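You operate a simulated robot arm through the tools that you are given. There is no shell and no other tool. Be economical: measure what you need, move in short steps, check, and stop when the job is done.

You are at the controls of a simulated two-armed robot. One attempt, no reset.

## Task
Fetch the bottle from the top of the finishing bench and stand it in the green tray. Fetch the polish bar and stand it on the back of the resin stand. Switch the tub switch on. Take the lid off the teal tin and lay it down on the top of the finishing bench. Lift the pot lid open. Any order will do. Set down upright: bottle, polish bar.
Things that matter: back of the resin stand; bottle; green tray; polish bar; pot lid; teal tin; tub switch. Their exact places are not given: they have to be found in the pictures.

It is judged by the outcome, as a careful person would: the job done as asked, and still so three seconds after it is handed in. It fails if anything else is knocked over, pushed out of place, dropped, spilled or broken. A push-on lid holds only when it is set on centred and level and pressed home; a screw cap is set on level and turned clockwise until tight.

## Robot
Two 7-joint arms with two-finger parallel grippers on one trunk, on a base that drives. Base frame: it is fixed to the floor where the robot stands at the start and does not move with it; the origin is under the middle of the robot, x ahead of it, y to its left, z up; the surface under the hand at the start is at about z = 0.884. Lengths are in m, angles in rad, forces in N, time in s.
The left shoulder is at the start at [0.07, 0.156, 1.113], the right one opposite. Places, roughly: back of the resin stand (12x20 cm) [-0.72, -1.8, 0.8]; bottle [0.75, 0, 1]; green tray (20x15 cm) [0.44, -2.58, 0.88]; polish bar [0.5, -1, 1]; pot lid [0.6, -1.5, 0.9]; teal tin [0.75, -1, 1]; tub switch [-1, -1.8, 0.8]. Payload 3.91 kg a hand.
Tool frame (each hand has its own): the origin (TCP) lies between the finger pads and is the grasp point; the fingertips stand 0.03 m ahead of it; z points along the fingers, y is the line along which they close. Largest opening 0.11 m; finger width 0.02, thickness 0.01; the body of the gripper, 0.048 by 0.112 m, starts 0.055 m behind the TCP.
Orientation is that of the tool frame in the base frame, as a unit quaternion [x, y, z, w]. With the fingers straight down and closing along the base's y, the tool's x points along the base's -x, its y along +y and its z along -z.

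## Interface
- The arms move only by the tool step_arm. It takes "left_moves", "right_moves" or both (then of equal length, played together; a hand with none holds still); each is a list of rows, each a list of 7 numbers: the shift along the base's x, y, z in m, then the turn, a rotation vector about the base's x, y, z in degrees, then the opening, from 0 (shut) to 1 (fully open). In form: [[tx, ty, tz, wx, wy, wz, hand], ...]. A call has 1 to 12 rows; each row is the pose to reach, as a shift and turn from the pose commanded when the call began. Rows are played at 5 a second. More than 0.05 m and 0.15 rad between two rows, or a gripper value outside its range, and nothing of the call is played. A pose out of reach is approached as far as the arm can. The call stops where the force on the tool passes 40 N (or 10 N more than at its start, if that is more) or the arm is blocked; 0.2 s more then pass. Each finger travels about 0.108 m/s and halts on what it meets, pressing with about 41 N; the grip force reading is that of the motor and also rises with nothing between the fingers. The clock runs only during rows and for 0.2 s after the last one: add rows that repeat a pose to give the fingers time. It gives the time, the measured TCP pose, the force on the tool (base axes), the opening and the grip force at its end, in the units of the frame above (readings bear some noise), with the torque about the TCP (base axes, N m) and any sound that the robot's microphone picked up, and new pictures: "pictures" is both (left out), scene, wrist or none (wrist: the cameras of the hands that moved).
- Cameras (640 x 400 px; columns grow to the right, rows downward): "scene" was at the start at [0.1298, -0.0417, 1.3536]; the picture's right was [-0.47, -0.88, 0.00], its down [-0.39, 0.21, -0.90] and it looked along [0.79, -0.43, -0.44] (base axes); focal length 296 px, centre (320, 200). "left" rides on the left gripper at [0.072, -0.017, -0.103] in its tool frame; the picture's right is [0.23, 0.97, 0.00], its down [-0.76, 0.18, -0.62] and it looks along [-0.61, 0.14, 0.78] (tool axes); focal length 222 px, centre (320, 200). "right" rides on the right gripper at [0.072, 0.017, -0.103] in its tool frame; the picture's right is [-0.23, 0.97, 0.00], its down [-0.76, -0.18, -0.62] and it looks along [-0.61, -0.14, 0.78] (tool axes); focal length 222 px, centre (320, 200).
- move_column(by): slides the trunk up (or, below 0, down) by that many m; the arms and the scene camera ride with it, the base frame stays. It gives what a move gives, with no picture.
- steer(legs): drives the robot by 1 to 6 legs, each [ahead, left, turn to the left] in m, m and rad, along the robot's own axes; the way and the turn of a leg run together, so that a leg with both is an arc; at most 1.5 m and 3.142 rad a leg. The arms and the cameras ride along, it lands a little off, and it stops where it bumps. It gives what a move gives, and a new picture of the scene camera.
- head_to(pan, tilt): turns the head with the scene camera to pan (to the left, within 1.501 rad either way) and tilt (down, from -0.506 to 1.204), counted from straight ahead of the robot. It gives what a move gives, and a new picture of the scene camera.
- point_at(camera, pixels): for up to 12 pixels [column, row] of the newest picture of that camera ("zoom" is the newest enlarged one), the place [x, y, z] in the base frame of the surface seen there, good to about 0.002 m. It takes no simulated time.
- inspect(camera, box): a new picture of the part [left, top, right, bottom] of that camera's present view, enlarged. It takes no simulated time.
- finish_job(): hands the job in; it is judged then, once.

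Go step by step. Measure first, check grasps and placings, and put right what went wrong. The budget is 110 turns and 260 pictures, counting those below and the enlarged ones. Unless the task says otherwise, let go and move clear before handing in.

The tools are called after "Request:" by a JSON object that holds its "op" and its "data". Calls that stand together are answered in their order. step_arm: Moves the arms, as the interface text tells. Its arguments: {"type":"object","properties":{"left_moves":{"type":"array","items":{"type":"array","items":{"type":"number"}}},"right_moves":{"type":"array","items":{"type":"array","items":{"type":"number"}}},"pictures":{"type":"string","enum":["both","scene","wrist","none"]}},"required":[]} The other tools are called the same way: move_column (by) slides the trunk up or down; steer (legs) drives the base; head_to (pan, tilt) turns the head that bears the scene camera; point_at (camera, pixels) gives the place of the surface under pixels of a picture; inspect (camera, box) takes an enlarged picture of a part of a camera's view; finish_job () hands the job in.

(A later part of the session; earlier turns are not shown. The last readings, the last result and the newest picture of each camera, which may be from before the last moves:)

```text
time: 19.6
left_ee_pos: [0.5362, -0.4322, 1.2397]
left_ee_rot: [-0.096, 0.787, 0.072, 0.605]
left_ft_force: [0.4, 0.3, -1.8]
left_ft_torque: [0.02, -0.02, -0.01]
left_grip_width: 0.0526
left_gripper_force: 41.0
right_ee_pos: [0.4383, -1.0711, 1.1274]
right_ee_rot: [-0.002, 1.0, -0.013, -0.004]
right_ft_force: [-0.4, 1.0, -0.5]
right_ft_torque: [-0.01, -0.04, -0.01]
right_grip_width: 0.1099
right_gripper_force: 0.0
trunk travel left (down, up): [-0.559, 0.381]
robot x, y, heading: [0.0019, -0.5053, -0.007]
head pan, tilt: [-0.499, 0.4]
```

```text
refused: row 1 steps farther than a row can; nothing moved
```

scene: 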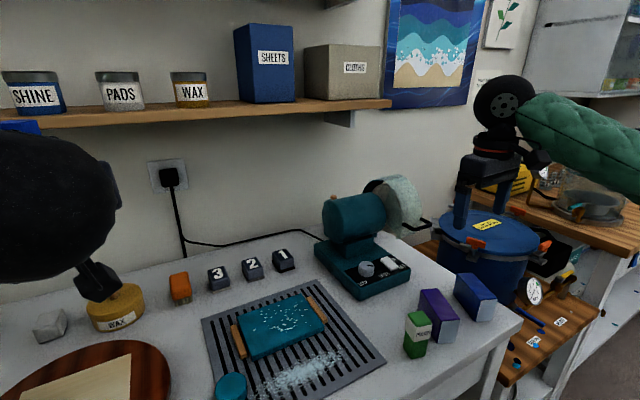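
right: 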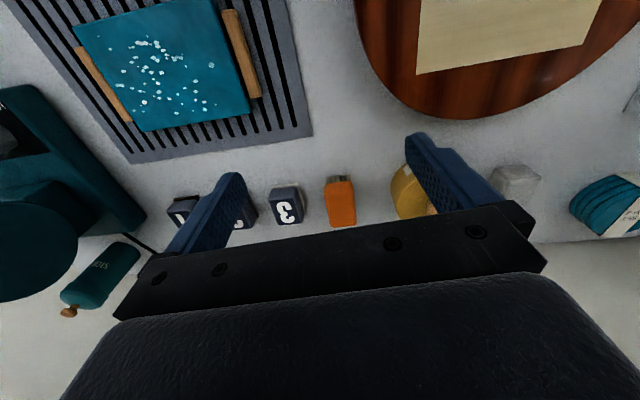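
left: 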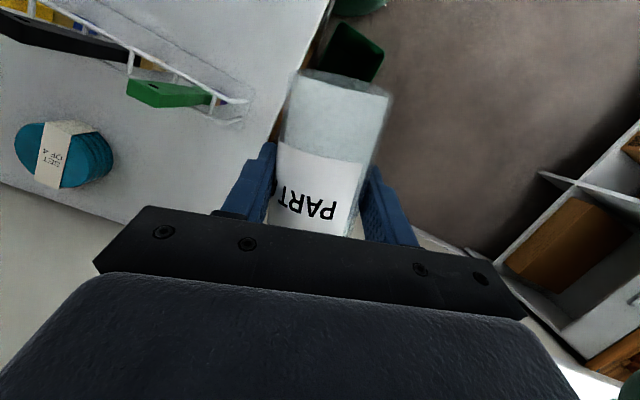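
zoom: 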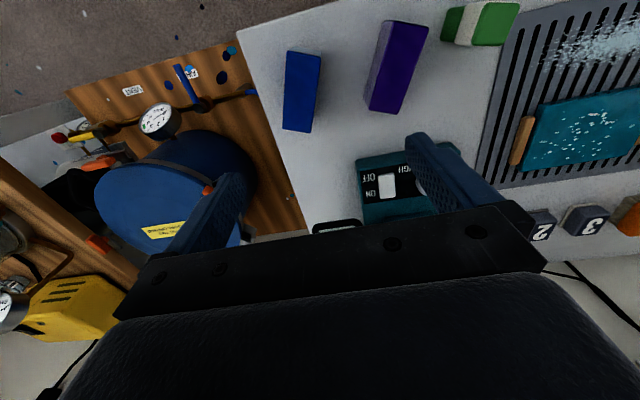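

Request:
{"op": "step_arm", "data": {"right_moves": [[0.0, 0.04, 0.02, 0, 0, 0, 1], [0.0, 0.08, 0.04, 0, 0, 0, 1], [0.02, 0.12, 0.05, 0, 0, 0, 1], [0.03, 0.16, 0.05, 0, 0, 0, 1], [0.06, 0.2, 0.05, 0, 0, 0, 1], [0.09, 0.23, 0.05, 0, 0, 0, 1], [0.12, 0.26, 0.04, 0, 0, 0, 1], [0.15, 0.29, 0.02, 0, 0, 0, 1], [0.18, 0.3, 0.0, 0, 0, 0, 1], [0.18, 0.3, 0.0, 0, 0, 0, 1]], "pictures": "both"}}

```text
time: 21.8
left_ee_pos: [0.5346, -0.4331, 1.2405]
left_ee_rot: [-0.096, 0.787, 0.073, 0.606]
left_ft_force: [0.0, 0.4, -2.0]
left_ft_torque: [-0.02, 0.0, 0.01]
left_grip_width: 0.0529
left_gripper_force: 41.2
right_ee_pos: [0.6176, -0.7711, 1.1267]
right_ee_rot: [-0.002, 1.0, -0.012, -0.005]
right_ft_force: [-0.2, 0.2, 1.1]
right_ft_torque: [-0.03, -0.02, 0.01]
right_grip_width: 0.1099
right_gripper_force: 0.1
right hand out of reach, approached as far as the arm can: row 2
trunk travel left (down, up): [-0.559, 0.381]
robot x, y, heading: [0.0025, -0.507, -0.002]
head pan, tilt: [-0.499, 0.4]
```

scene: 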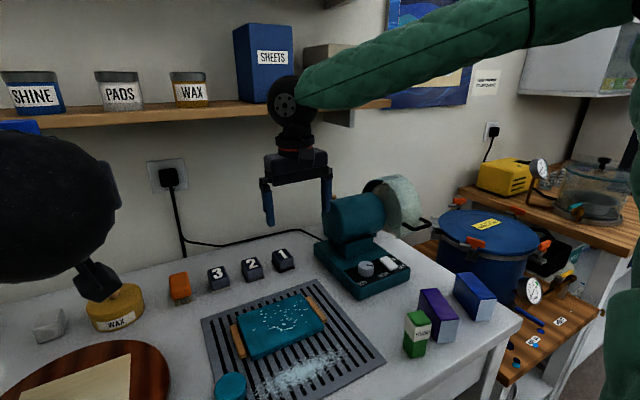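
right: 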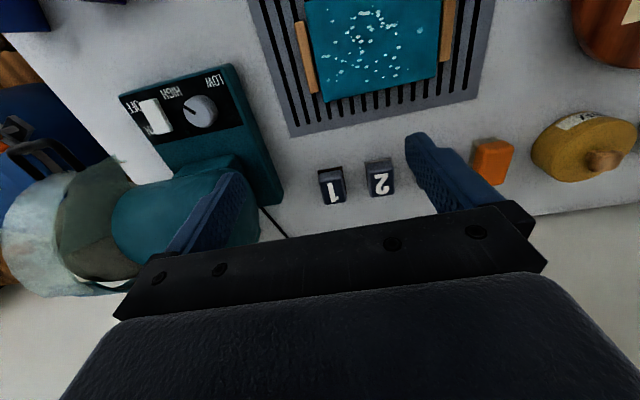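

The tin is hidden behind the gripper in this view. I'll pitch the right hand 45° forward, which is the pose I want for grasping the knob and also turns the camera toward the tin.

Request:
{"op": "step_arm", "data": {"right_moves": [[0, 0, 0, 0, -8, 0, 1], [0, 0, 0, 0, -16, 0, 1], [0, 0, 0, 0, -24, 0, 1], [0, 0, 0, 0, -32, 0, 1], [0, 0, 0, 0, -40, 0, 1], [0, 0, 0, 0, -45, 0, 1], [0, 0, 0, 0, -45, 0, 1]], "pictures": "both"}}

```text
time: 23.4
left_ee_pos: [0.5362, -0.4319, 1.2398]
left_ee_rot: [-0.097, 0.787, 0.073, 0.605]
left_ft_force: [0.2, -0.2, -1.8]
left_ft_torque: [0.02, -0.02, -0.08]
left_grip_width: 0.0526
left_gripper_force: 40.6
right_ee_pos: [0.6177, -0.7695, 1.1271]
right_ee_rot: [0.002, 0.926, -0.013, 0.377]
right_ft_force: [1.6, 0.1, -0.5]
right_ft_torque: [0.02, 0.02, 0.02]
right_grip_width: 0.1098
right_gripper_force: 0.1
trunk travel left (down, up): [-0.559, 0.381]
robot x, y, heading: [0.003, -0.5066, 0.002]
head pan, tilt: [-0.499, 0.4]
```

scene: 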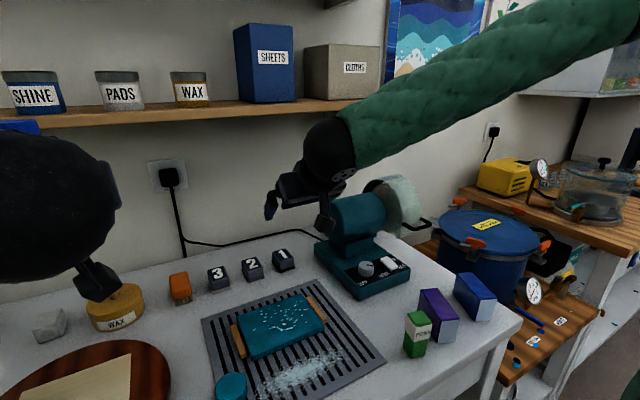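
right: 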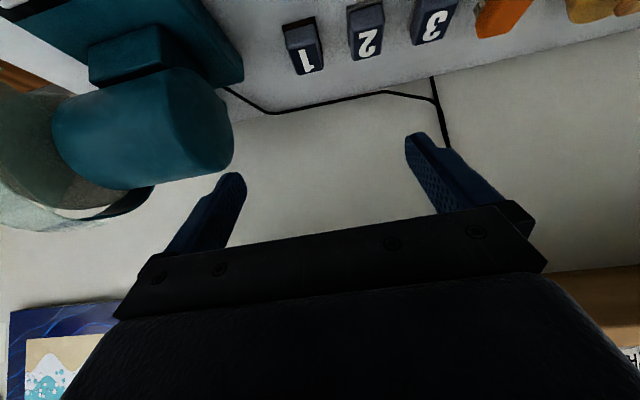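

The drum still hides the tin. I'll push farther in along +x with some yaw to the right.

Request:
{"op": "step_arm", "data": {"right_moves": [[0.03, 0, -0.01, 0, 0, -6, 1], [0.06, 0, -0.02, 0, 0, -12, 1], [0.09, 0, -0.03, 0, 0, -18, 1], [0.12, 0, -0.03, 0, 0, -24, 1], [0.14, 0, -0.03, 0, 0, -30, 1], [0.14, 0, -0.03, 0, 0, -36, 1], [0.14, 0, -0.03, 0, 0, -36, 1]], "pictures": "both"}}

```text
time: 25.0
left_ee_pos: [0.5358, -0.4333, 1.2398]
left_ee_rot: [-0.097, 0.787, 0.073, 0.605]
left_ft_force: [0.4, 0.1, -1.2]
left_ft_torque: [-0.01, 0.02, 0.0]
left_grip_width: 0.0527
left_gripper_force: 40.7
right_ee_pos: [0.7579, -0.7716, 1.0963]
right_ee_rot: [0.289, 0.88, -0.129, 0.355]
right_ft_force: [0.0, 0.3, -0.1]
right_ft_torque: [0.03, -0.03, -0.01]
right_grip_width: 0.11
right_gripper_force: 0.0
trunk travel left (down, up): [-0.559, 0.381]
robot x, y, heading: [0.0019, -0.5018, -0.004]
head pan, tilt: [-0.499, 0.4]
```

scene: 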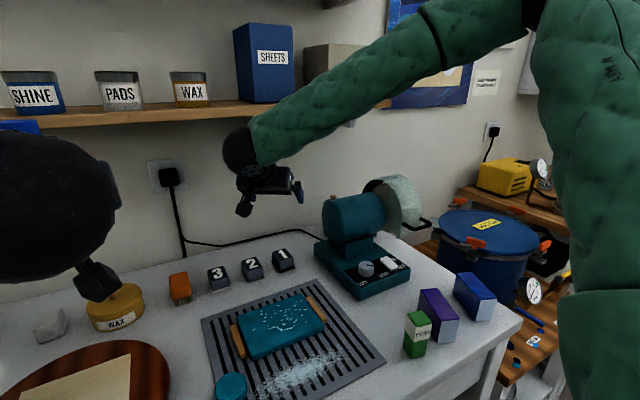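
right: 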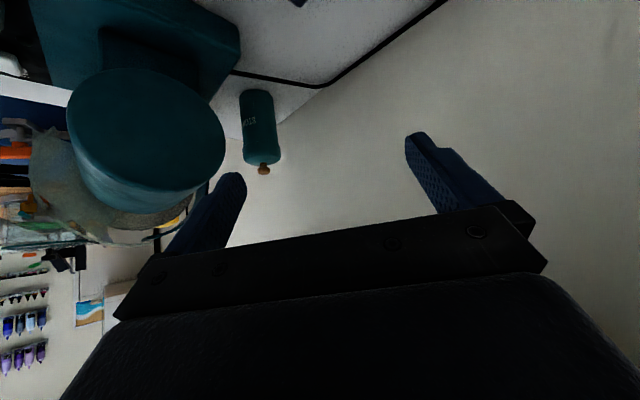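

The canister is visible now at (260,130), upside-down in the view, with its knob at (263,169). I'll measure it and the grinder drum edges.

Request:
{"op": "inspect", "data": {"camera": "right", "box": [200, 60, 320, 190]}}

Request:
{"op": "point_at", "data": {"camera": "right", "pixels": [[264, 172], [262, 165], [262, 155], [260, 130], [244, 130], [276, 130], [256, 95], [225, 130], [205, 90], [190, 190], [330, 100]]}}

```text
3.08 times, centred on (260, 125) of right
```

zoom: 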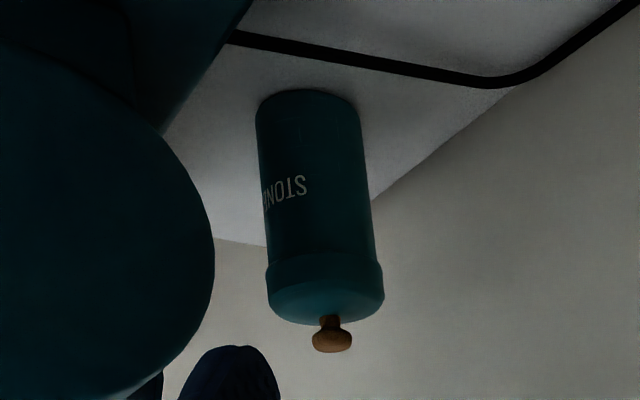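

```text
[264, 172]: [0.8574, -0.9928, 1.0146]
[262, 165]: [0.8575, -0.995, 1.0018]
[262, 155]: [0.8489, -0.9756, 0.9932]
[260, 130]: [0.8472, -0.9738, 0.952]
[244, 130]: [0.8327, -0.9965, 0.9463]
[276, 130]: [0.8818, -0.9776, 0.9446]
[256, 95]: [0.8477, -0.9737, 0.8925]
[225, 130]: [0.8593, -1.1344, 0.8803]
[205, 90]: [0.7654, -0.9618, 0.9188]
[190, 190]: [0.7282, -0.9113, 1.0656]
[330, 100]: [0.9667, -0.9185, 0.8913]
```

The knob is at about (0.862,-1.0), z 1.00–1.016, the lid top is at z≈0.993 and the drum edge is near (0.73,-0.91,1.066). I'll yaw a bit more to clear the drum, narrow the fingers and go to a pre-grasp along the tilted axis.

Request:
{"op": "step_arm", "data": {"right_moves": [[0.02, -0.02, 0.0, 0, 0, -7, 0.6], [0.04, -0.05, 0.0, 0, 0, -14, 0.45], [0.05, -0.09, -0.005, 0, 0, -14, 0.45], [0.06, -0.13, -0.01, 0, 0, -14, 0.45], [0.064, -0.16, -0.02, 0, 0, -14, 0.45], [0.064, -0.18, -0.022, 0, 0, -14, 0.45], [0.064, -0.18, -0.022, 0, 0, -14, 0.45]], "pictures": "both"}}

```text
time: 26.6
left_ee_pos: [0.5369, -0.4324, 1.239]
left_ee_rot: [-0.096, 0.787, 0.072, 0.605]
left_ft_force: [0.1, -0.7, -3.0]
left_ft_torque: [0.0, 0.01, 0.0]
left_grip_width: 0.0526
left_gripper_force: 41.1
right_ee_pos: [0.8216, -0.9499, 1.0752]
right_ee_rot: [0.393, 0.838, -0.172, 0.337]
right_ft_force: [-0.3, -0.2, -0.7]
right_ft_torque: [-0.01, 0.0, -0.02]
right_grip_width: 0.0495
right_gripper_force: 0.1
trunk travel left (down, up): [-0.559, 0.381]
robot x, y, heading: [0.0047, -0.5057, 0.001]
head pan, tilt: [-0.499, 0.4]
```

scene: 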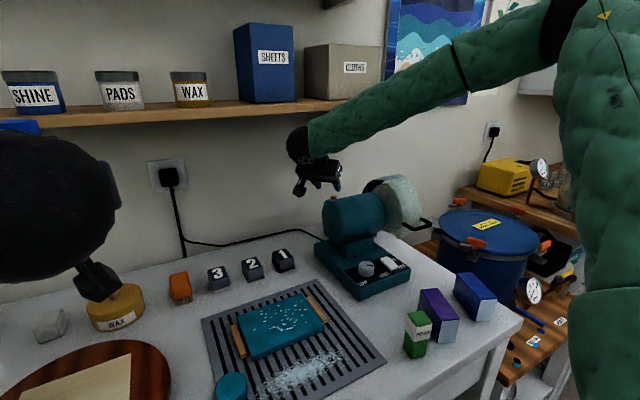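
right: 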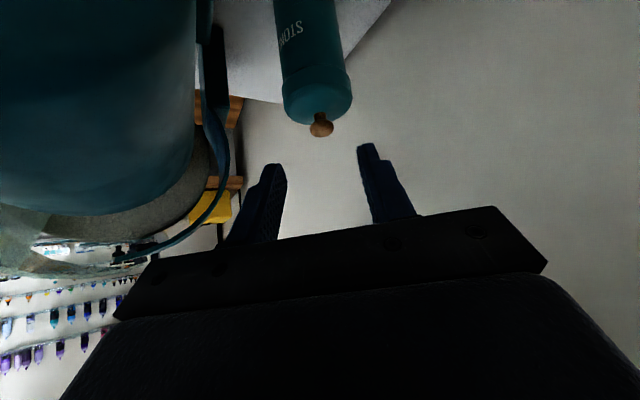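

Request:
{"op": "inspect", "data": {"camera": "right", "box": [260, 40, 400, 190]}}

Request:
{"op": "point_at", "data": {"camera": "right", "pixels": [[321, 131], [312, 127], [331, 127], [320, 115], [315, 110], [290, 105], [349, 95], [195, 90], [150, 200]]}}

```text
2.67 times, centred on (330, 115) of right
```

zoom: 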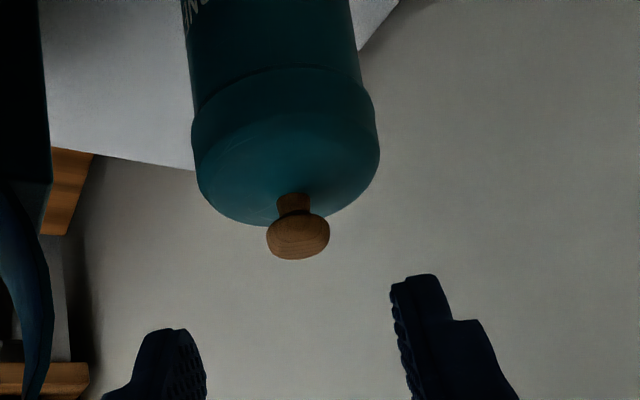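

```text
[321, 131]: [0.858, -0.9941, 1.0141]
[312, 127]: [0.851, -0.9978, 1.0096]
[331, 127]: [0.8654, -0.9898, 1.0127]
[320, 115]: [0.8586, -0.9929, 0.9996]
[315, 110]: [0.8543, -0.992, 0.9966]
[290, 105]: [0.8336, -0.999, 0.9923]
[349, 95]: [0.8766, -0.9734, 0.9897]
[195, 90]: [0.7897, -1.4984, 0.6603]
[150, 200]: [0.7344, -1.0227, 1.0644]
```

The knob is centred between the fingers. I'll advance along the axis and close on it.

Request:
{"op": "step_arm", "data": {"right_moves": [[0.012, -0.014, -0.018, 0, 0, 0, 0.45], [0.024, -0.028, -0.036, 0, 0, 0, 0.45], [0.033, -0.04, -0.05, 0, 0, 0, 0.45], [0.033, -0.04, -0.05, 0, 0, 0, 0.3], [0.033, -0.04, -0.05, 0, 0, 0, 0.15], [0.033, -0.04, -0.05, 0, 0, 0, 0.0], [0.033, -0.04, -0.05, 0, 0, 0, 0.0]], "pictures": "wrist"}}

```text
time: 28.2
left_ee_pos: [0.5355, -0.4327, 1.2404]
left_ee_rot: [-0.096, 0.787, 0.072, 0.605]
left_ft_force: [0.3, 0.0, -2.2]
left_ft_torque: [0.0, 0.0, 0.0]
left_grip_width: 0.0526
left_gripper_force: 40.6
right_ee_pos: [0.8543, -0.993, 1.0256]
right_ee_rot: [0.394, 0.838, -0.172, 0.337]
right_ft_force: [-0.3, -0.8, 4.8]
right_ft_torque: [-0.11, -0.07, 0.01]
right_grip_width: 0.0162
right_gripper_force: 40.8
trunk travel left (down, up): [-0.559, 0.381]
robot x, y, heading: [0.0024, -0.5044, 0.001]
head pan, tilt: [-0.499, 0.4]
heard: snap
```

right: 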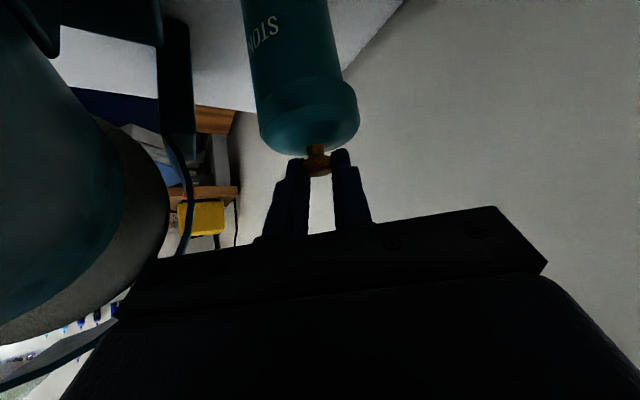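

The knob is gripped (width 0.016 at 41 N) and I heard a snap. I'll pull straight up slowly.

Request:
{"op": "step_arm", "data": {"right_moves": [[0, 0, 0.01, 0, 0, 0, 0], [0, 0, 0.02, 0, 0, 0, 0], [0, 0, 0.03, 0, 0, 0, 0], [0, 0, 0.045, 0, 0, 0, 0]], "pictures": "wrist"}}

```text
time: 29.2
left_ee_pos: [0.5343, -0.4329, 1.2399]
left_ee_rot: [-0.096, 0.786, 0.073, 0.606]
left_ft_force: [-0.3, -0.5, -1.2]
left_ft_torque: [-0.02, 0.03, 0.02]
left_grip_width: 0.0526
left_gripper_force: 40.9
right_ee_pos: [0.8548, -0.9918, 1.0699]
right_ee_rot: [0.393, 0.838, -0.172, 0.337]
right_ft_force: [-0.8, -0.2, 0.5]
right_ft_torque: [0.01, 0.01, -0.01]
right_grip_width: 0.0171
right_gripper_force: 41.3
trunk travel left (down, up): [-0.559, 0.381]
robot x, y, heading: [0.0016, -0.5076, -0.004]
head pan, tilt: [-0.499, 0.4]
```

right: 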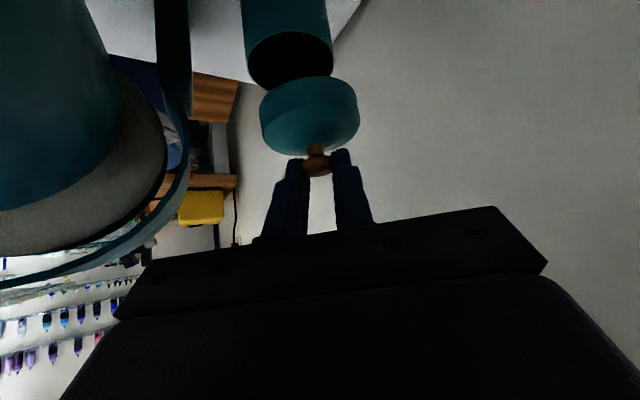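

The lid came off cleanly and the tin is still standing. I'll find a free patch of bench to lay it on.

Request:
{"op": "point_at", "data": {"camera": "scene", "pixels": [[283, 262], [290, 270], [318, 253], [318, 248], [340, 280], [365, 315], [385, 362], [360, 300], [405, 310], [300, 240], [268, 240], [320, 275]]}}

Request:
{"op": "inspect", "data": {"camera": "scene", "box": [220, 180, 460, 380]}}

```text
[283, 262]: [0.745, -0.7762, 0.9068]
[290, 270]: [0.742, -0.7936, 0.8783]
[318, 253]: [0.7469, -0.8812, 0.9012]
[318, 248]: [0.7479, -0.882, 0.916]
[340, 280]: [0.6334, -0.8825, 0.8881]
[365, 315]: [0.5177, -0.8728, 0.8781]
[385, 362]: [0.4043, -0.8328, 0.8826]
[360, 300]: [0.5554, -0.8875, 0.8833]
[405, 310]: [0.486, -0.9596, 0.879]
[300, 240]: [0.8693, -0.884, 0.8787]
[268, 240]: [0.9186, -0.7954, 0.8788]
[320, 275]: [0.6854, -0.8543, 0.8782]
```

```text
2.00 times, centred on (340, 280) of scene
```

zoom: 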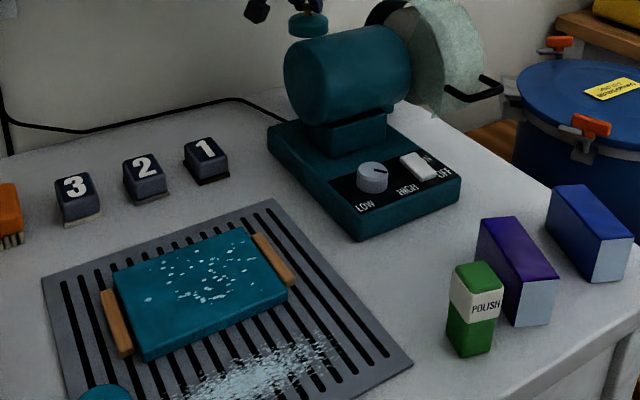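

I'll check the block heights and the cord route, since the hand's low-slung camera has to clear them.

Request:
{"op": "point_at", "data": {"camera": "scene", "pixels": [[283, 252], [278, 249], [252, 262], [247, 258], [218, 270], [213, 243], [250, 239], [280, 234], [300, 230], [320, 232], [230, 246]]}}

```text
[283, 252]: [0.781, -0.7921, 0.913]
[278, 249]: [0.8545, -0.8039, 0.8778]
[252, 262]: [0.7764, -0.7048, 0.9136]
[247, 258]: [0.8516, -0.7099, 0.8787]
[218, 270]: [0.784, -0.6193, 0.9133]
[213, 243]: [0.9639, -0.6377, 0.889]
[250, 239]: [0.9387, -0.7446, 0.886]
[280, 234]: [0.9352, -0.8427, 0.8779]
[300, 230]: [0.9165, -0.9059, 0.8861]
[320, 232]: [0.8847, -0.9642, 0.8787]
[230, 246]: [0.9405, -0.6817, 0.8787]
```

Block tops are at 0.913 and the cord is at x≥0.91, so a spot at (0.85,-0.83) is free and the hand clears. I'll move the lid over and partway down.

Request:
{"op": "step_arm", "data": {"right_moves": [[0, 0.04, 0.0, 0, 0, 0, 0], [-0.005, 0.08, 0.0, 0, 0, 0, 0], [-0.01, 0.12, 0, 0, 0, 0, 0], [-0.013, 0.16, 0, 0, 0, 0, 0], [-0.013, 0.17, -0.03, 0, 0, 0, 0], [-0.013, 0.17, -0.07, 0, 0, 0, 0], [-0.013, 0.17, -0.105, 0, 0, 0, 0], [-0.013, 0.17, -0.105, 0, 0, 0, 0]], "pictures": "both"}}

```text
time: 31.0
left_ee_pos: [0.536, -0.4311, 1.2412]
left_ee_rot: [-0.097, 0.786, 0.073, 0.606]
left_ft_force: [-0.3, 0.2, -0.9]
left_ft_torque: [-0.01, 0.02, -0.03]
left_grip_width: 0.0524
left_gripper_force: 40.8
right_ee_pos: [0.8419, -0.8202, 0.9644]
right_ee_rot: [0.392, 0.838, -0.171, 0.338]
right_ft_force: [-0.3, 0.3, 0.2]
right_ft_torque: [-0.01, 0.01, 0.02]
right_grip_width: 0.0181
right_gripper_force: 40.6
trunk travel left (down, up): [-0.559, 0.381]
robot x, y, heading: [0.0047, -0.5084, -0.008]
head pan, tilt: [-0.499, 0.4]
```

scene: 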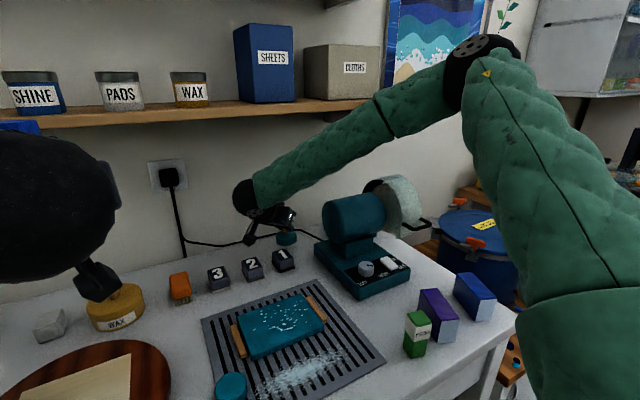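
right: 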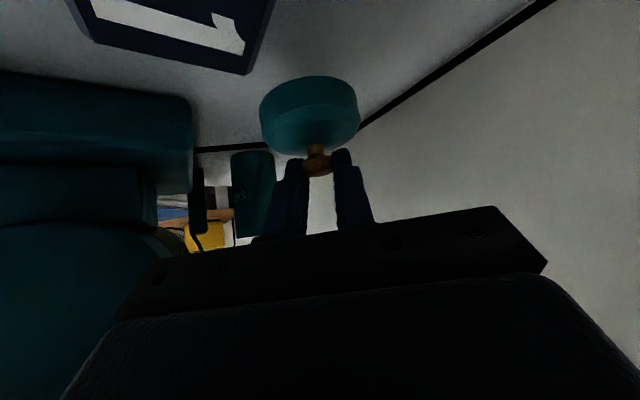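

The lid is held level over the free patch. I'll lower it in small steps until it touches.

Request:
{"op": "step_arm", "data": {"right_moves": [[0, 0, -0.008, 0, 0, 0, 0], [0, 0, -0.014, 0, 0, 0, 0], [0, 0, -0.018, 0, 0, 0, 0], [0, 0, -0.022, 0, 0, 0, 0], [0, 0, -0.025, 0, 0, 0, 0]], "pictures": "wrist"}}

Request:
{"op": "point_at", "data": {"camera": "right", "pixels": [[300, 85], [275, 100], [345, 90], [270, 150], [310, 60]]}}

```text
time: 32.2
left_ee_pos: [0.5369, -0.4334, 1.2398]
left_ee_rot: [-0.096, 0.787, 0.072, 0.605]
left_ft_force: [-0.5, -0.8, -2.0]
left_ft_torque: [0.04, 0.0, 0.01]
left_grip_width: 0.0525
left_gripper_force: 40.6
right_ee_pos: [0.841, -0.822, 0.9402]
right_ee_rot: [0.393, 0.839, -0.171, 0.336]
right_ft_force: [-0.2, -0.2, -1.2]
right_ft_torque: [-0.04, 0.02, -0.02]
right_grip_width: 0.018
right_gripper_force: 41.3
trunk travel left (down, up): [-0.559, 0.381]
robot x, y, heading: [0.0043, -0.5065, -0.004]
head pan, tilt: [-0.499, 0.4]
```

right: 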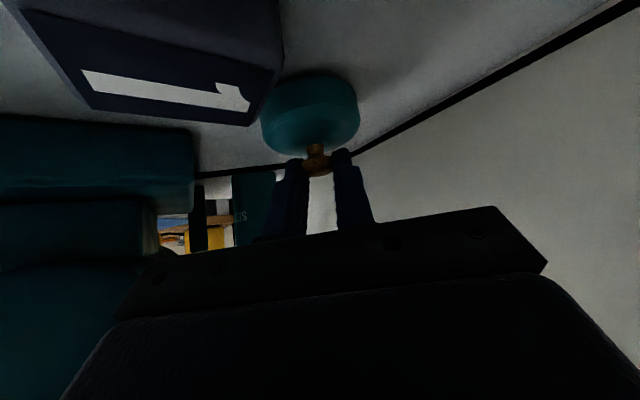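

```text
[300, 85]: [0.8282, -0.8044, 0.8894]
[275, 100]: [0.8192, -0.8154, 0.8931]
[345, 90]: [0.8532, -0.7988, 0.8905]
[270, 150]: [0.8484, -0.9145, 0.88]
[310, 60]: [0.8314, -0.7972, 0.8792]
```

Still a few millimetres above the bench, so I'll continue down gently.

Request:
{"op": "step_arm", "data": {"right_moves": [[0, 0, -0.002, 0, 0, 0, 0], [0, 0, -0.004, 0, 0, 0, 0], [0, 0, -0.005, 0, 0, 0, 0]], "pictures": "none"}}

```text
time: 33.0
left_ee_pos: [0.5359, -0.432, 1.2399]
left_ee_rot: [-0.097, 0.787, 0.073, 0.605]
left_ft_force: [-0.1, -0.2, -1.5]
left_ft_torque: [-0.04, 0.01, 0.0]
left_grip_width: 0.0526
left_gripper_force: 40.7
right_ee_pos: [0.8423, -0.8202, 0.936]
right_ee_rot: [0.393, 0.838, -0.171, 0.337]
right_ft_force: [0.6, 1.3, -0.5]
right_ft_torque: [0.03, -0.02, -0.03]
right_grip_width: 0.0179
right_gripper_force: 41.3
trunk travel left (down, up): [-0.559, 0.381]
robot x, y, heading: [-0.0004, -0.5055, -0.001]
head pan, tilt: [-0.499, 0.4]
```

Request:
{"op": "step_arm", "data": {"right_moves": [[0, 0, -0.002, 0, 0, 0, 0], [0, 0, -0.004, 0, 0, 0, 0], [0, 0, -0.006, 0, 0, 0, 0]], "pictures": "wrist"}}

Request:
{"op": "inspect", "data": {"camera": "right", "box": [230, 40, 400, 190]}}

```text
time: 33.8
left_ee_pos: [0.536, -0.4313, 1.2395]
left_ee_rot: [-0.097, 0.787, 0.073, 0.605]
left_ft_force: [0.2, 0.4, -1.5]
left_ft_torque: [-0.03, 0.0, -0.03]
left_grip_width: 0.0527
left_gripper_force: 41.5
right_ee_pos: [0.8423, -0.8205, 0.9284]
right_ee_rot: [0.393, 0.838, -0.171, 0.337]
right_ft_force: [-0.1, 0.1, -0.5]
right_ft_torque: [0.03, -0.02, 0.02]
right_grip_width: 0.0175
right_gripper_force: 41.2
trunk travel left (down, up): [-0.559, 0.381]
robot x, y, heading: [-0.0017, -0.5072, -0.005]
head pan, tilt: [-0.499, 0.4]
```

right: 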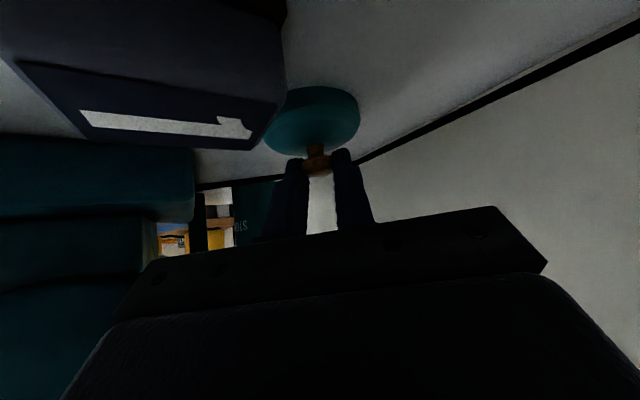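

```text
2.67 times, centred on (315, 115) of right
```

zoom: 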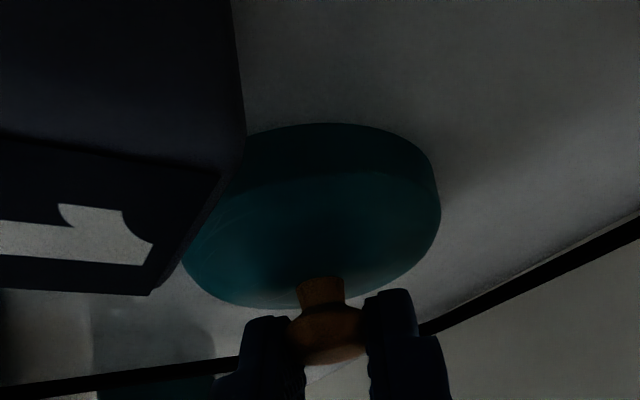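

The lid's visible rim has changed, so it may be touching. I'll measure its rim and top heights.

Request:
{"op": "point_at", "data": {"camera": "right", "pixels": [[310, 92], [345, 98], [350, 115], [310, 125], [290, 140], [335, 145], [310, 80], [360, 110]]}}

```text
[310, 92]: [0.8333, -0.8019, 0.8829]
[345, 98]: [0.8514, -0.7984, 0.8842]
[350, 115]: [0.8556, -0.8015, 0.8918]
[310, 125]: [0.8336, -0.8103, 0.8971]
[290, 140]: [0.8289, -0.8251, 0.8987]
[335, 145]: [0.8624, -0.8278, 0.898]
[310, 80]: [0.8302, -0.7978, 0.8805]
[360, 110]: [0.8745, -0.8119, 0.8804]
```

The lid top is level at z≈0.898 and its rim reaches the bench at ≈0.88. I'll press down a hair more, then release and back out along the axis.

Request:
{"op": "step_arm", "data": {"right_moves": [[0, 0, -0.002, 0, 0, 0, 0], [0, 0, -0.004, 0, 0, 0, 0]], "pictures": "none"}}

```text
time: 34.4
left_ee_pos: [0.5363, -0.4319, 1.2401]
left_ee_rot: [-0.097, 0.787, 0.073, 0.605]
left_ft_force: [0.0, -0.3, -1.6]
left_ft_torque: [0.01, 0.0, -0.01]
left_grip_width: 0.0526
left_gripper_force: 41.1
right_ee_pos: [0.8413, -0.8217, 0.925]
right_ee_rot: [0.394, 0.838, -0.172, 0.336]
right_ft_force: [0.4, 0.6, 0.8]
right_ft_torque: [-0.04, 0.0, 0.01]
right_grip_width: 0.0177
right_gripper_force: 41.1
trunk travel left (down, up): [-0.559, 0.381]
robot x, y, heading: [-0.0003, -0.5061, -0.005]
head pan, tilt: [-0.499, 0.4]
```

Request:
{"op": "step_arm", "data": {"right_moves": [[0, 0, -0.002, 0, 0, 0, 0], [0, 0, -0.004, 0, 0, 0, 0], [0, 0, -0.004, 0, 0, 0, 0]], "pictures": "wrist"}}

Request:
{"op": "point_at", "data": {"camera": "right", "pixels": [[310, 100], [310, 125], [290, 140], [335, 145], [345, 105], [335, 120]]}}

```text
time: 35.2
left_ee_pos: [0.5365, -0.4316, 1.2403]
left_ee_rot: [-0.097, 0.787, 0.073, 0.606]
left_ft_force: [-0.4, 0.2, -1.4]
left_ft_torque: [0.0, 0.03, 0.01]
left_grip_width: 0.0527
left_gripper_force: 40.6
right_ee_pos: [0.8416, -0.8207, 0.9208]
right_ee_rot: [0.393, 0.838, -0.171, 0.337]
right_ft_force: [-0.2, 0.4, 2.0]
right_ft_torque: [0.03, -0.06, -0.03]
right_grip_width: 0.0178
right_gripper_force: 40.8
trunk travel left (down, up): [-0.559, 0.381]
robot x, y, heading: [0.0021, -0.5054, -0.005]
head pan, tilt: [-0.499, 0.4]
```

right: 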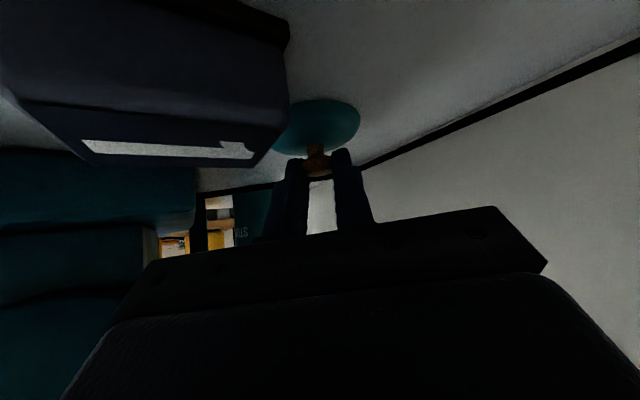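

```text
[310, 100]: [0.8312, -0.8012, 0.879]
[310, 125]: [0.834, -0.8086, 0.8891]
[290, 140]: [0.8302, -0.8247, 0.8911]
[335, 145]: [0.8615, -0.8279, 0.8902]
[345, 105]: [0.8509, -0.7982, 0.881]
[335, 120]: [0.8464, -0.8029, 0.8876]
```

The lid top now reads 0.890 with a little upward force, so it seems to be pressed into the surface. I'll rise about 8 mm so the rim just rests on the bench, then open.

Request:
{"op": "step_arm", "data": {"right_moves": [[0, 0, 0.005, 0, 0, 0, 0], [0, 0, 0.01, 0, 0, 0, 0], [0, 0, 0.01, 0, 0, 0, 0]], "pictures": "wrist"}}

Request:
{"op": "point_at", "data": {"camera": "right", "pixels": [[310, 90], [310, 125], [290, 140], [335, 145], [345, 98], [310, 80]]}}

Request:
{"op": "inspect", "data": {"camera": "scene", "box": [220, 180, 360, 300]}}

```text
time: 36.0
left_ee_pos: [0.536, -0.4309, 1.241]
left_ee_rot: [-0.097, 0.787, 0.073, 0.604]
left_ft_force: [-1.0, -0.5, -1.5]
left_ft_torque: [-0.02, 0.0, -0.01]
left_grip_width: 0.0527
left_gripper_force: 40.9
right_ee_pos: [0.842, -0.8219, 0.9305]
right_ee_rot: [0.393, 0.838, -0.172, 0.337]
right_ft_force: [-0.8, -0.1, 0.2]
right_ft_torque: [-0.01, -0.05, 0.02]
right_grip_width: 0.0175
right_gripper_force: 41.1
trunk travel left (down, up): [-0.559, 0.381]
robot x, y, heading: [0.0015, -0.5061, -0.004]
head pan, tilt: [-0.499, 0.4]
```

right: 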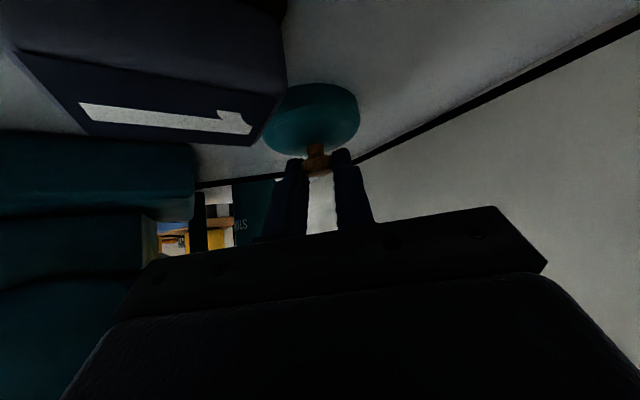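

```text
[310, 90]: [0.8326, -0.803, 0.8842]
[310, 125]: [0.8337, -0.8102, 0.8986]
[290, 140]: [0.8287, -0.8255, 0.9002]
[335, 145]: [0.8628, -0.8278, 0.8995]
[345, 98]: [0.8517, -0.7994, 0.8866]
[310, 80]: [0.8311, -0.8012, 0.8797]
```

```text
3.33 times, centred on (290, 240) of scene
```

zoom: 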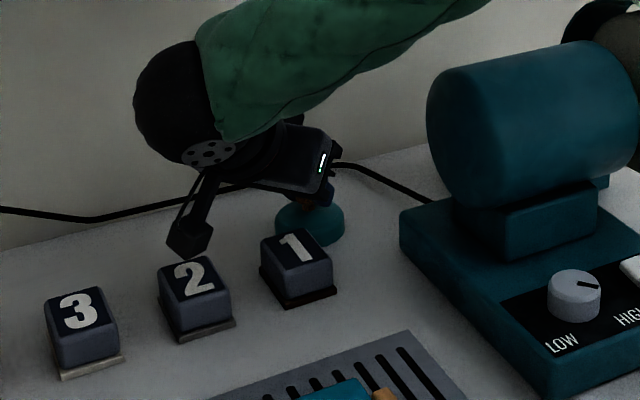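

The rim now rests on the bench (the lid image reaches z≈0.88). I'll open and retreat along the tool axis.

Request:
{"op": "step_arm", "data": {"right_moves": [[0, 0, -0.002, 0, 0, 0, 0.25], [0, 0, -0.002, 0, 0, 0, 0.4], [-0.009, 0.011, 0.014, 0, 0, 0, 0.4], [-0.018, 0.022, 0.03, 0, 0, 0, 0.4], [-0.03, 0.035, 0.055, 0, 0, 0, 0.4], [-0.04, 0.04, 0.09, 0, 0, 0, 0.4], [-0.06, 0.04, 0.12, 0, 0, 0, 0.6], [-0.09, 0.04, 0.14, 0, 0, 0, 0.8], [-0.13, 0.04, 0.15, 0, 0, 0, 1]], "pictures": "both"}}

Request:
{"op": "inspect", "data": {"camera": "scene", "box": [220, 180, 360, 300]}}

```text
time: 38.0
left_ee_pos: [0.5346, -0.4311, 1.2406]
left_ee_rot: [-0.096, 0.786, 0.072, 0.606]
left_ft_force: [-0.5, 0.1, -1.3]
left_ft_torque: [-0.01, -0.02, -0.01]
left_grip_width: 0.0528
left_gripper_force: 41.3
right_ee_pos: [0.7115, -0.7818, 1.0828]
right_ee_rot: [0.393, 0.838, -0.171, 0.339]
right_ft_force: [0.3, 0.0, 0.1]
right_ft_torque: [-0.02, 0.01, 0.0]
right_grip_width: 0.1098
right_gripper_force: 0.0
trunk travel left (down, up): [-0.559, 0.381]
robot x, y, heading: [0.0056, -0.5114, -0.004]
head pan, tilt: [-0.499, 0.4]
```

scene: 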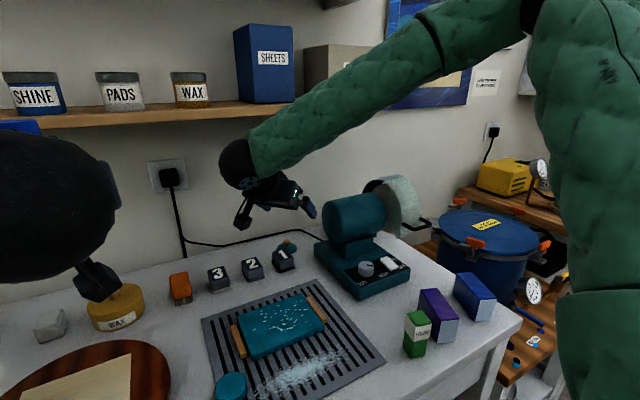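
right: 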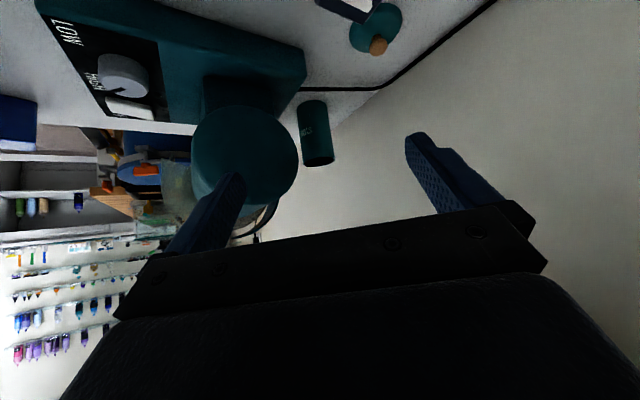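

```text
3.33 times, centred on (290, 240) of scene
```

zoom: 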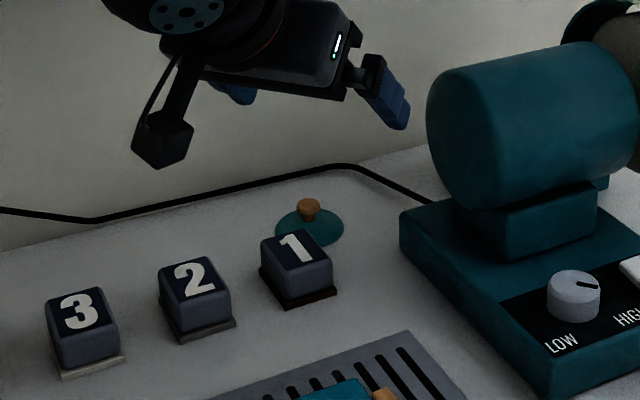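

The lid lies flat behind block 1, and the tin stands open and undisturbed. Next I'll bring the right hand back to vertical over the polish bar at about (0.395,-0.89).

Request:
{"op": "step_arm", "data": {"right_moves": [[-0.02, 0.01, 0.03, 2.2, 4.7, 5.3, 1], [-0.05, 0.02, 0.06, 4.4, 9.3, 10.5, 1], [-0.08, 0.02, 0.07, 6.5, 14.0, 15.8, 1], [-0.11, 0.01, 0.07, 8.7, 18.7, 21.0, 1], [-0.15, -0.0, 0.07, 10.9, 23.3, 26.3, 1], [-0.19, -0.02, 0.07, 13.1, 28.0, 31.5, 1], [-0.22, -0.05, 0.07, 15.2, 32.7, 36.8, 1], [-0.25, -0.08, 0.07, 17.4, 37.3, 42.0, 1], [-0.28, -0.1, 0.06, 19.6, 42.0, 47.3, 1], [-0.295, -0.105, 0.05, 19.6, 42.0, 47.3, 1], [-0.295, -0.105, 0.05, 19.6, 42.0, 47.3, 1]], "pictures": "both"}}

```text
time: 40.4
left_ee_pos: [0.5363, -0.4316, 1.2401]
left_ee_rot: [-0.096, 0.787, 0.072, 0.605]
left_ft_force: [0.7, 0.2, -2.3]
left_ft_torque: [-0.05, 0.0, -0.01]
left_grip_width: 0.0527
left_gripper_force: 40.6
right_ee_pos: [0.4153, -0.8866, 1.1336]
right_ee_rot: [-0.003, 1.0, -0.014, -0.006]
right_ft_force: [-0.1, -0.1, 0.3]
right_ft_torque: [0.02, -0.03, 0.04]
right_grip_width: 0.1102
right_gripper_force: 0.0
trunk travel left (down, up): [-0.559, 0.381]
robot x, y, heading: [0.0005, -0.5093, -0.005]
head pan, tilt: [-0.499, 0.4]
```

scene: 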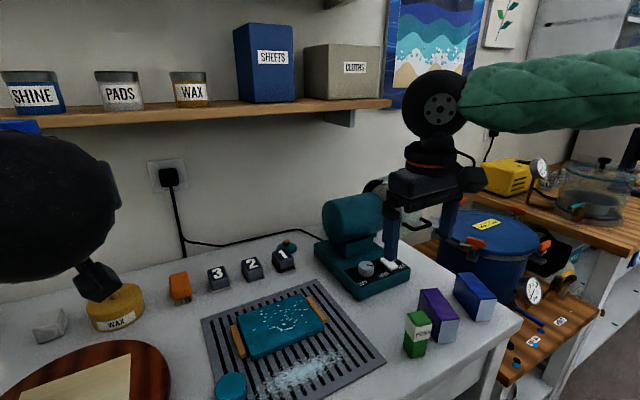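
right: 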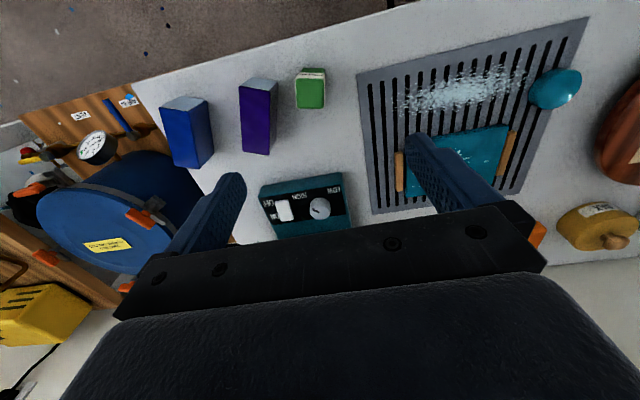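

The hand is vertical again and the polish bar top is at (311,95). I'll measure its corners.

Request:
{"op": "inspect", "data": {"camera": "right", "box": [220, 50, 360, 170]}}

Request:
{"op": "point_at", "data": {"camera": "right", "pixels": [[300, 104], [322, 104], [311, 95], [299, 82], [322, 82], [312, 74], [258, 95], [272, 120], [243, 125]]}}

```text
3.33 times, centred on (290, 110) of right
```

zoom: 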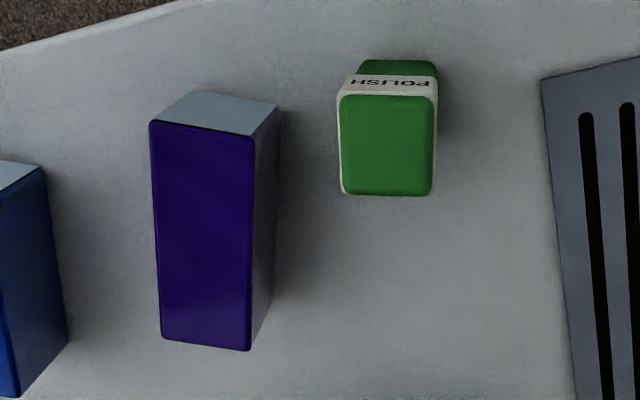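

```text
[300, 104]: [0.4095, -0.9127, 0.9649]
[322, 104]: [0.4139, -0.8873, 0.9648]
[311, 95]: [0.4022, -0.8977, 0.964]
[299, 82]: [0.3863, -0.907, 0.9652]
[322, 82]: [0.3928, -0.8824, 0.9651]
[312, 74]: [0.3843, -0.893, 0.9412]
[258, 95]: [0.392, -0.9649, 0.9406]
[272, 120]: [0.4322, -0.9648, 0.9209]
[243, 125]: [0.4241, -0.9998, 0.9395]
```

The bar's centre is (0.4005,-0.8975), top at 0.965, about 3 cm wide and yawed about -10°. The purple box is 4 cm away, so I'll descend with a narrow opening and grip.

Request:
{"op": "step_arm", "data": {"right_moves": [[-0.015, -0.011, -0.03, 0, 0, -5, 0.8], [-0.015, -0.011, -0.07, 0, 0, -10, 0.55], [-0.015, -0.011, -0.11, 0, 0, -10, 0.55], [-0.015, -0.011, -0.15, 0, 0, -10, 0.55], [-0.015, -0.011, -0.175, 0, 0, -10, 0.55], [-0.015, -0.011, -0.193, 0, 0, -10, 0.55], [-0.015, -0.011, -0.193, 0, 0, -10, 0.4], [-0.015, -0.011, -0.193, 0, 0, -10, 0.25], [-0.015, -0.011, -0.193, 0, 0, -10, 0.15], [-0.015, -0.011, -0.193, 0, 0, -10, 0.15]], "pictures": "wrist"}}

```text
time: 42.6
left_ee_pos: [0.5364, -0.4331, 1.2394]
left_ee_rot: [-0.096, 0.787, 0.073, 0.605]
left_ft_force: [-0.6, 0.0, -1.9]
left_ft_torque: [-0.02, -0.01, -0.02]
left_grip_width: 0.0524
left_gripper_force: 41.3
right_ee_pos: [0.432, -0.9107, 0.9413]
right_ee_rot: [0.085, 0.996, -0.011, -0.006]
right_ft_force: [-0.5, -0.4, 0.1]
right_ft_torque: [0.02, -0.02, 0.03]
right_grip_width: 0.0166
right_gripper_force: 0.2
right hand out of reach, approached as far as the arm can: row 2, 3, 4, 5, 6, 7, 8, 9, 10
trunk travel left (down, up): [-0.559, 0.381]
robot x, y, heading: [0.0049, -0.5039, -0.003]
head pan, tilt: [-0.499, 0.4]
```

right: 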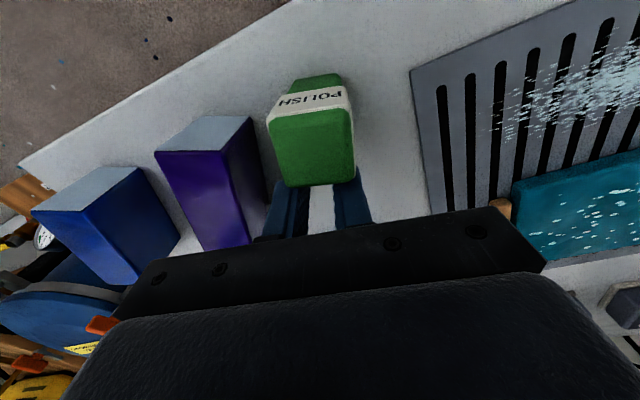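

That spot is too close in for the arm, and the fingers closed just beyond the bar without touching it. I'll raise the hand, back the robot off 0.12 m and retry.

Request:
{"op": "step_arm", "data": {"right_moves": [[0, 0, 0.04, 0, 0, 0, 0.15], [0, 0, 0.08, 0, 0, 0, 0.15], [0, 0, 0.12, 0, 0, 0, 0.15], [0, 0, 0.15, 0, 0, 0, 0.55]], "pictures": "none"}}

Request:
{"op": "steer", "data": {"legs": [[-0.12, 0, 0]]}}

Request:
{"op": "inspect", "data": {"camera": "right", "box": [0, 0, 640, 400]}}

```text
time: 43.6
left_ee_pos: [0.5354, -0.4328, 1.2394]
left_ee_rot: [-0.097, 0.786, 0.073, 0.606]
left_ft_force: [0.0, -0.1, -1.8]
left_ft_torque: [-0.01, -0.03, -0.02]
left_grip_width: 0.0527
left_gripper_force: 40.8
right_ee_pos: [0.4328, -0.909, 1.0922]
right_ee_rot: [0.085, 0.996, -0.012, -0.006]
right_ft_force: [0.9, -0.3, -0.9]
right_ft_torque: [0.02, -0.05, -0.03]
right_grip_width: 0.0603
right_gripper_force: 0.0
trunk travel left (down, up): [-0.559, 0.381]
robot x, y, heading: [-0.0011, -0.5064, -0.005]
head pan, tilt: [-0.499, 0.4]
```

```text
time: 44.8
left_ee_pos: [0.4136, -0.4333, 1.2403]
left_ee_rot: [-0.095, 0.786, 0.072, 0.606]
left_ft_force: [-0.4, 0.2, -0.5]
left_ft_torque: [-0.01, 0.0, 0.01]
left_grip_width: 0.0525
left_gripper_force: 41.1
right_ee_pos: [0.3093, -0.9083, 1.0932]
right_ee_rot: [0.086, 0.996, -0.013, -0.005]
right_ft_force: [-0.3, 0.0, 0.8]
right_ft_torque: [-0.01, -0.03, -0.03]
right_grip_width: 0.0605
right_gripper_force: 0.1
trunk travel left (down, up): [-0.559, 0.381]
robot x, y, heading: [-0.1211, -0.5046, -0.007]
head pan, tilt: [-0.499, 0.4]
```

scene: 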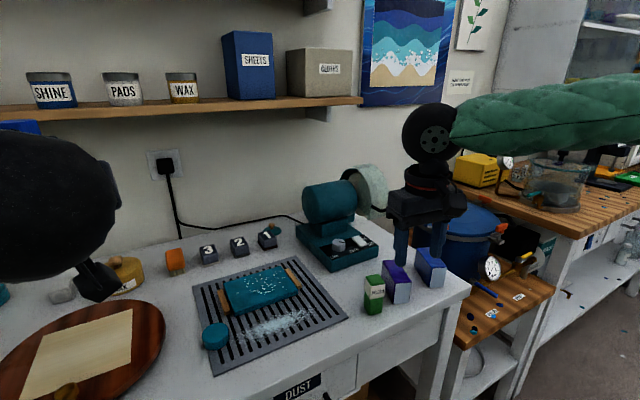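

```text
1.00 times, centred on (320, 200) of right (not enlarged: the box is as wide or as high as the picture)
```

zoom: 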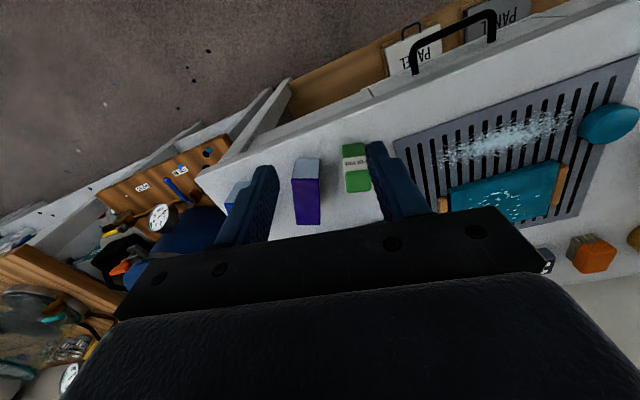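

Request:
{"op": "step_arm", "data": {"right_moves": [[0.03, 0.003, 0, 0, 0, 0, 0.55], [0.06, 0.006, 0, 0, 0, 0, 0.55], [0.0915, 0.0105, 0, 0, 0, 0, 0.55], [0.0915, 0.0105, -0.03, 0, 0, 0, 0.55], [0.0915, 0.0105, -0.05, 0, 0, 0, 0.55], [0.0915, 0.0105, -0.05, 0, 0, 0, 0.55]], "pictures": "wrist"}}

Request:
{"op": "point_at", "data": {"camera": "scene", "pixels": [[370, 280], [380, 280], [374, 274]]}}

```text
time: 46.2
left_ee_pos: [0.4129, -0.4315, 1.2407]
left_ee_rot: [-0.095, 0.787, 0.072, 0.606]
left_ft_force: [-0.3, -0.8, -2.1]
left_ft_torque: [-0.01, 0.03, -0.03]
left_grip_width: 0.0528
left_gripper_force: 40.9
right_ee_pos: [0.4028, -0.8972, 1.0391]
right_ee_rot: [0.086, 0.996, -0.013, -0.005]
right_ft_force: [0.1, 0.0, 0.2]
right_ft_torque: [0.01, 0.03, -0.01]
right_grip_width: 0.0603
right_gripper_force: 0.0
trunk travel left (down, up): [-0.559, 0.381]
robot x, y, heading: [-0.12, -0.5071, -0.009]
head pan, tilt: [-0.499, 0.4]
```

right: 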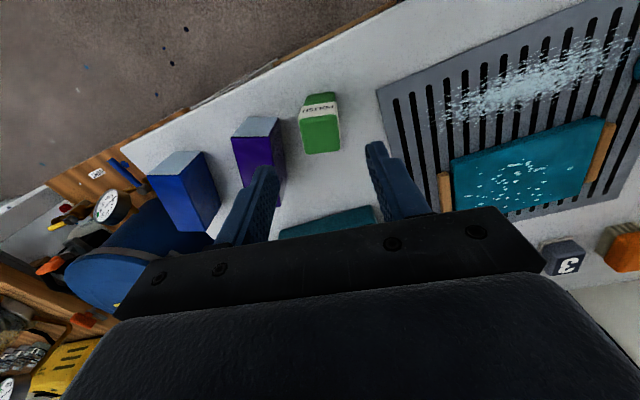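

```text
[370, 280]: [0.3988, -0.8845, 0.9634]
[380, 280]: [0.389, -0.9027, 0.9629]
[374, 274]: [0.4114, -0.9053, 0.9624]
```

The bar is unmoved at (0.40,-0.897), directly below the hand. I'll descend and grip.

Request:
{"op": "step_arm", "data": {"right_moves": [[-0.002, 0, -0.03, 0, 0, 0, 0.55], [-0.002, 0, -0.06, 0, 0, 0, 0.55], [-0.002, 0, -0.08, 0, 0, 0, 0.55], [-0.002, 0, -0.098, 0, 0, 0, 0.55], [-0.002, 0, -0.098, 0, 0, 0, 0.4], [-0.002, 0, -0.098, 0, 0, 0, 0.25], [-0.002, 0, -0.098, 0, 0, 0, 0.12], [-0.002, 0, -0.098, 0, 0, 0, 0.12]], "pictures": "wrist"}}

```text
time: 48.0
left_ee_pos: [0.4137, -0.4326, 1.2391]
left_ee_rot: [-0.096, 0.787, 0.073, 0.605]
left_ft_force: [-0.8, 0.4, -2.0]
left_ft_torque: [0.04, 0.01, -0.01]
left_grip_width: 0.0524
left_gripper_force: 41.1
right_ee_pos: [0.4019, -0.8989, 0.9429]
right_ee_rot: [0.085, 0.996, -0.012, -0.007]
right_ft_force: [-0.1, 0.7, 0.4]
right_ft_torque: [0.0, -0.02, -0.01]
right_grip_width: 0.032
right_gripper_force: 40.8
trunk travel left (down, up): [-0.559, 0.381]
robot x, y, heading: [-0.119, -0.5046, -0.01]
head pan, tilt: [-0.499, 0.4]
```

right: 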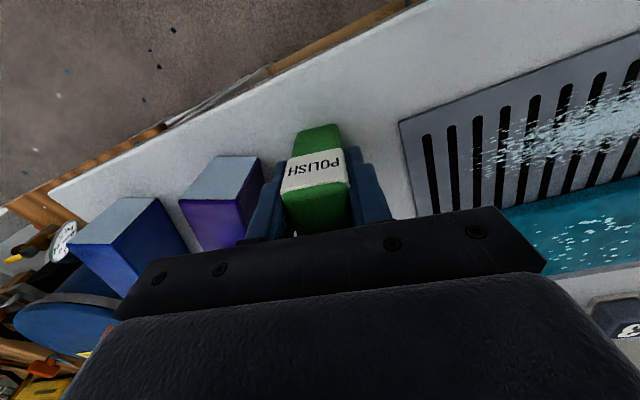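

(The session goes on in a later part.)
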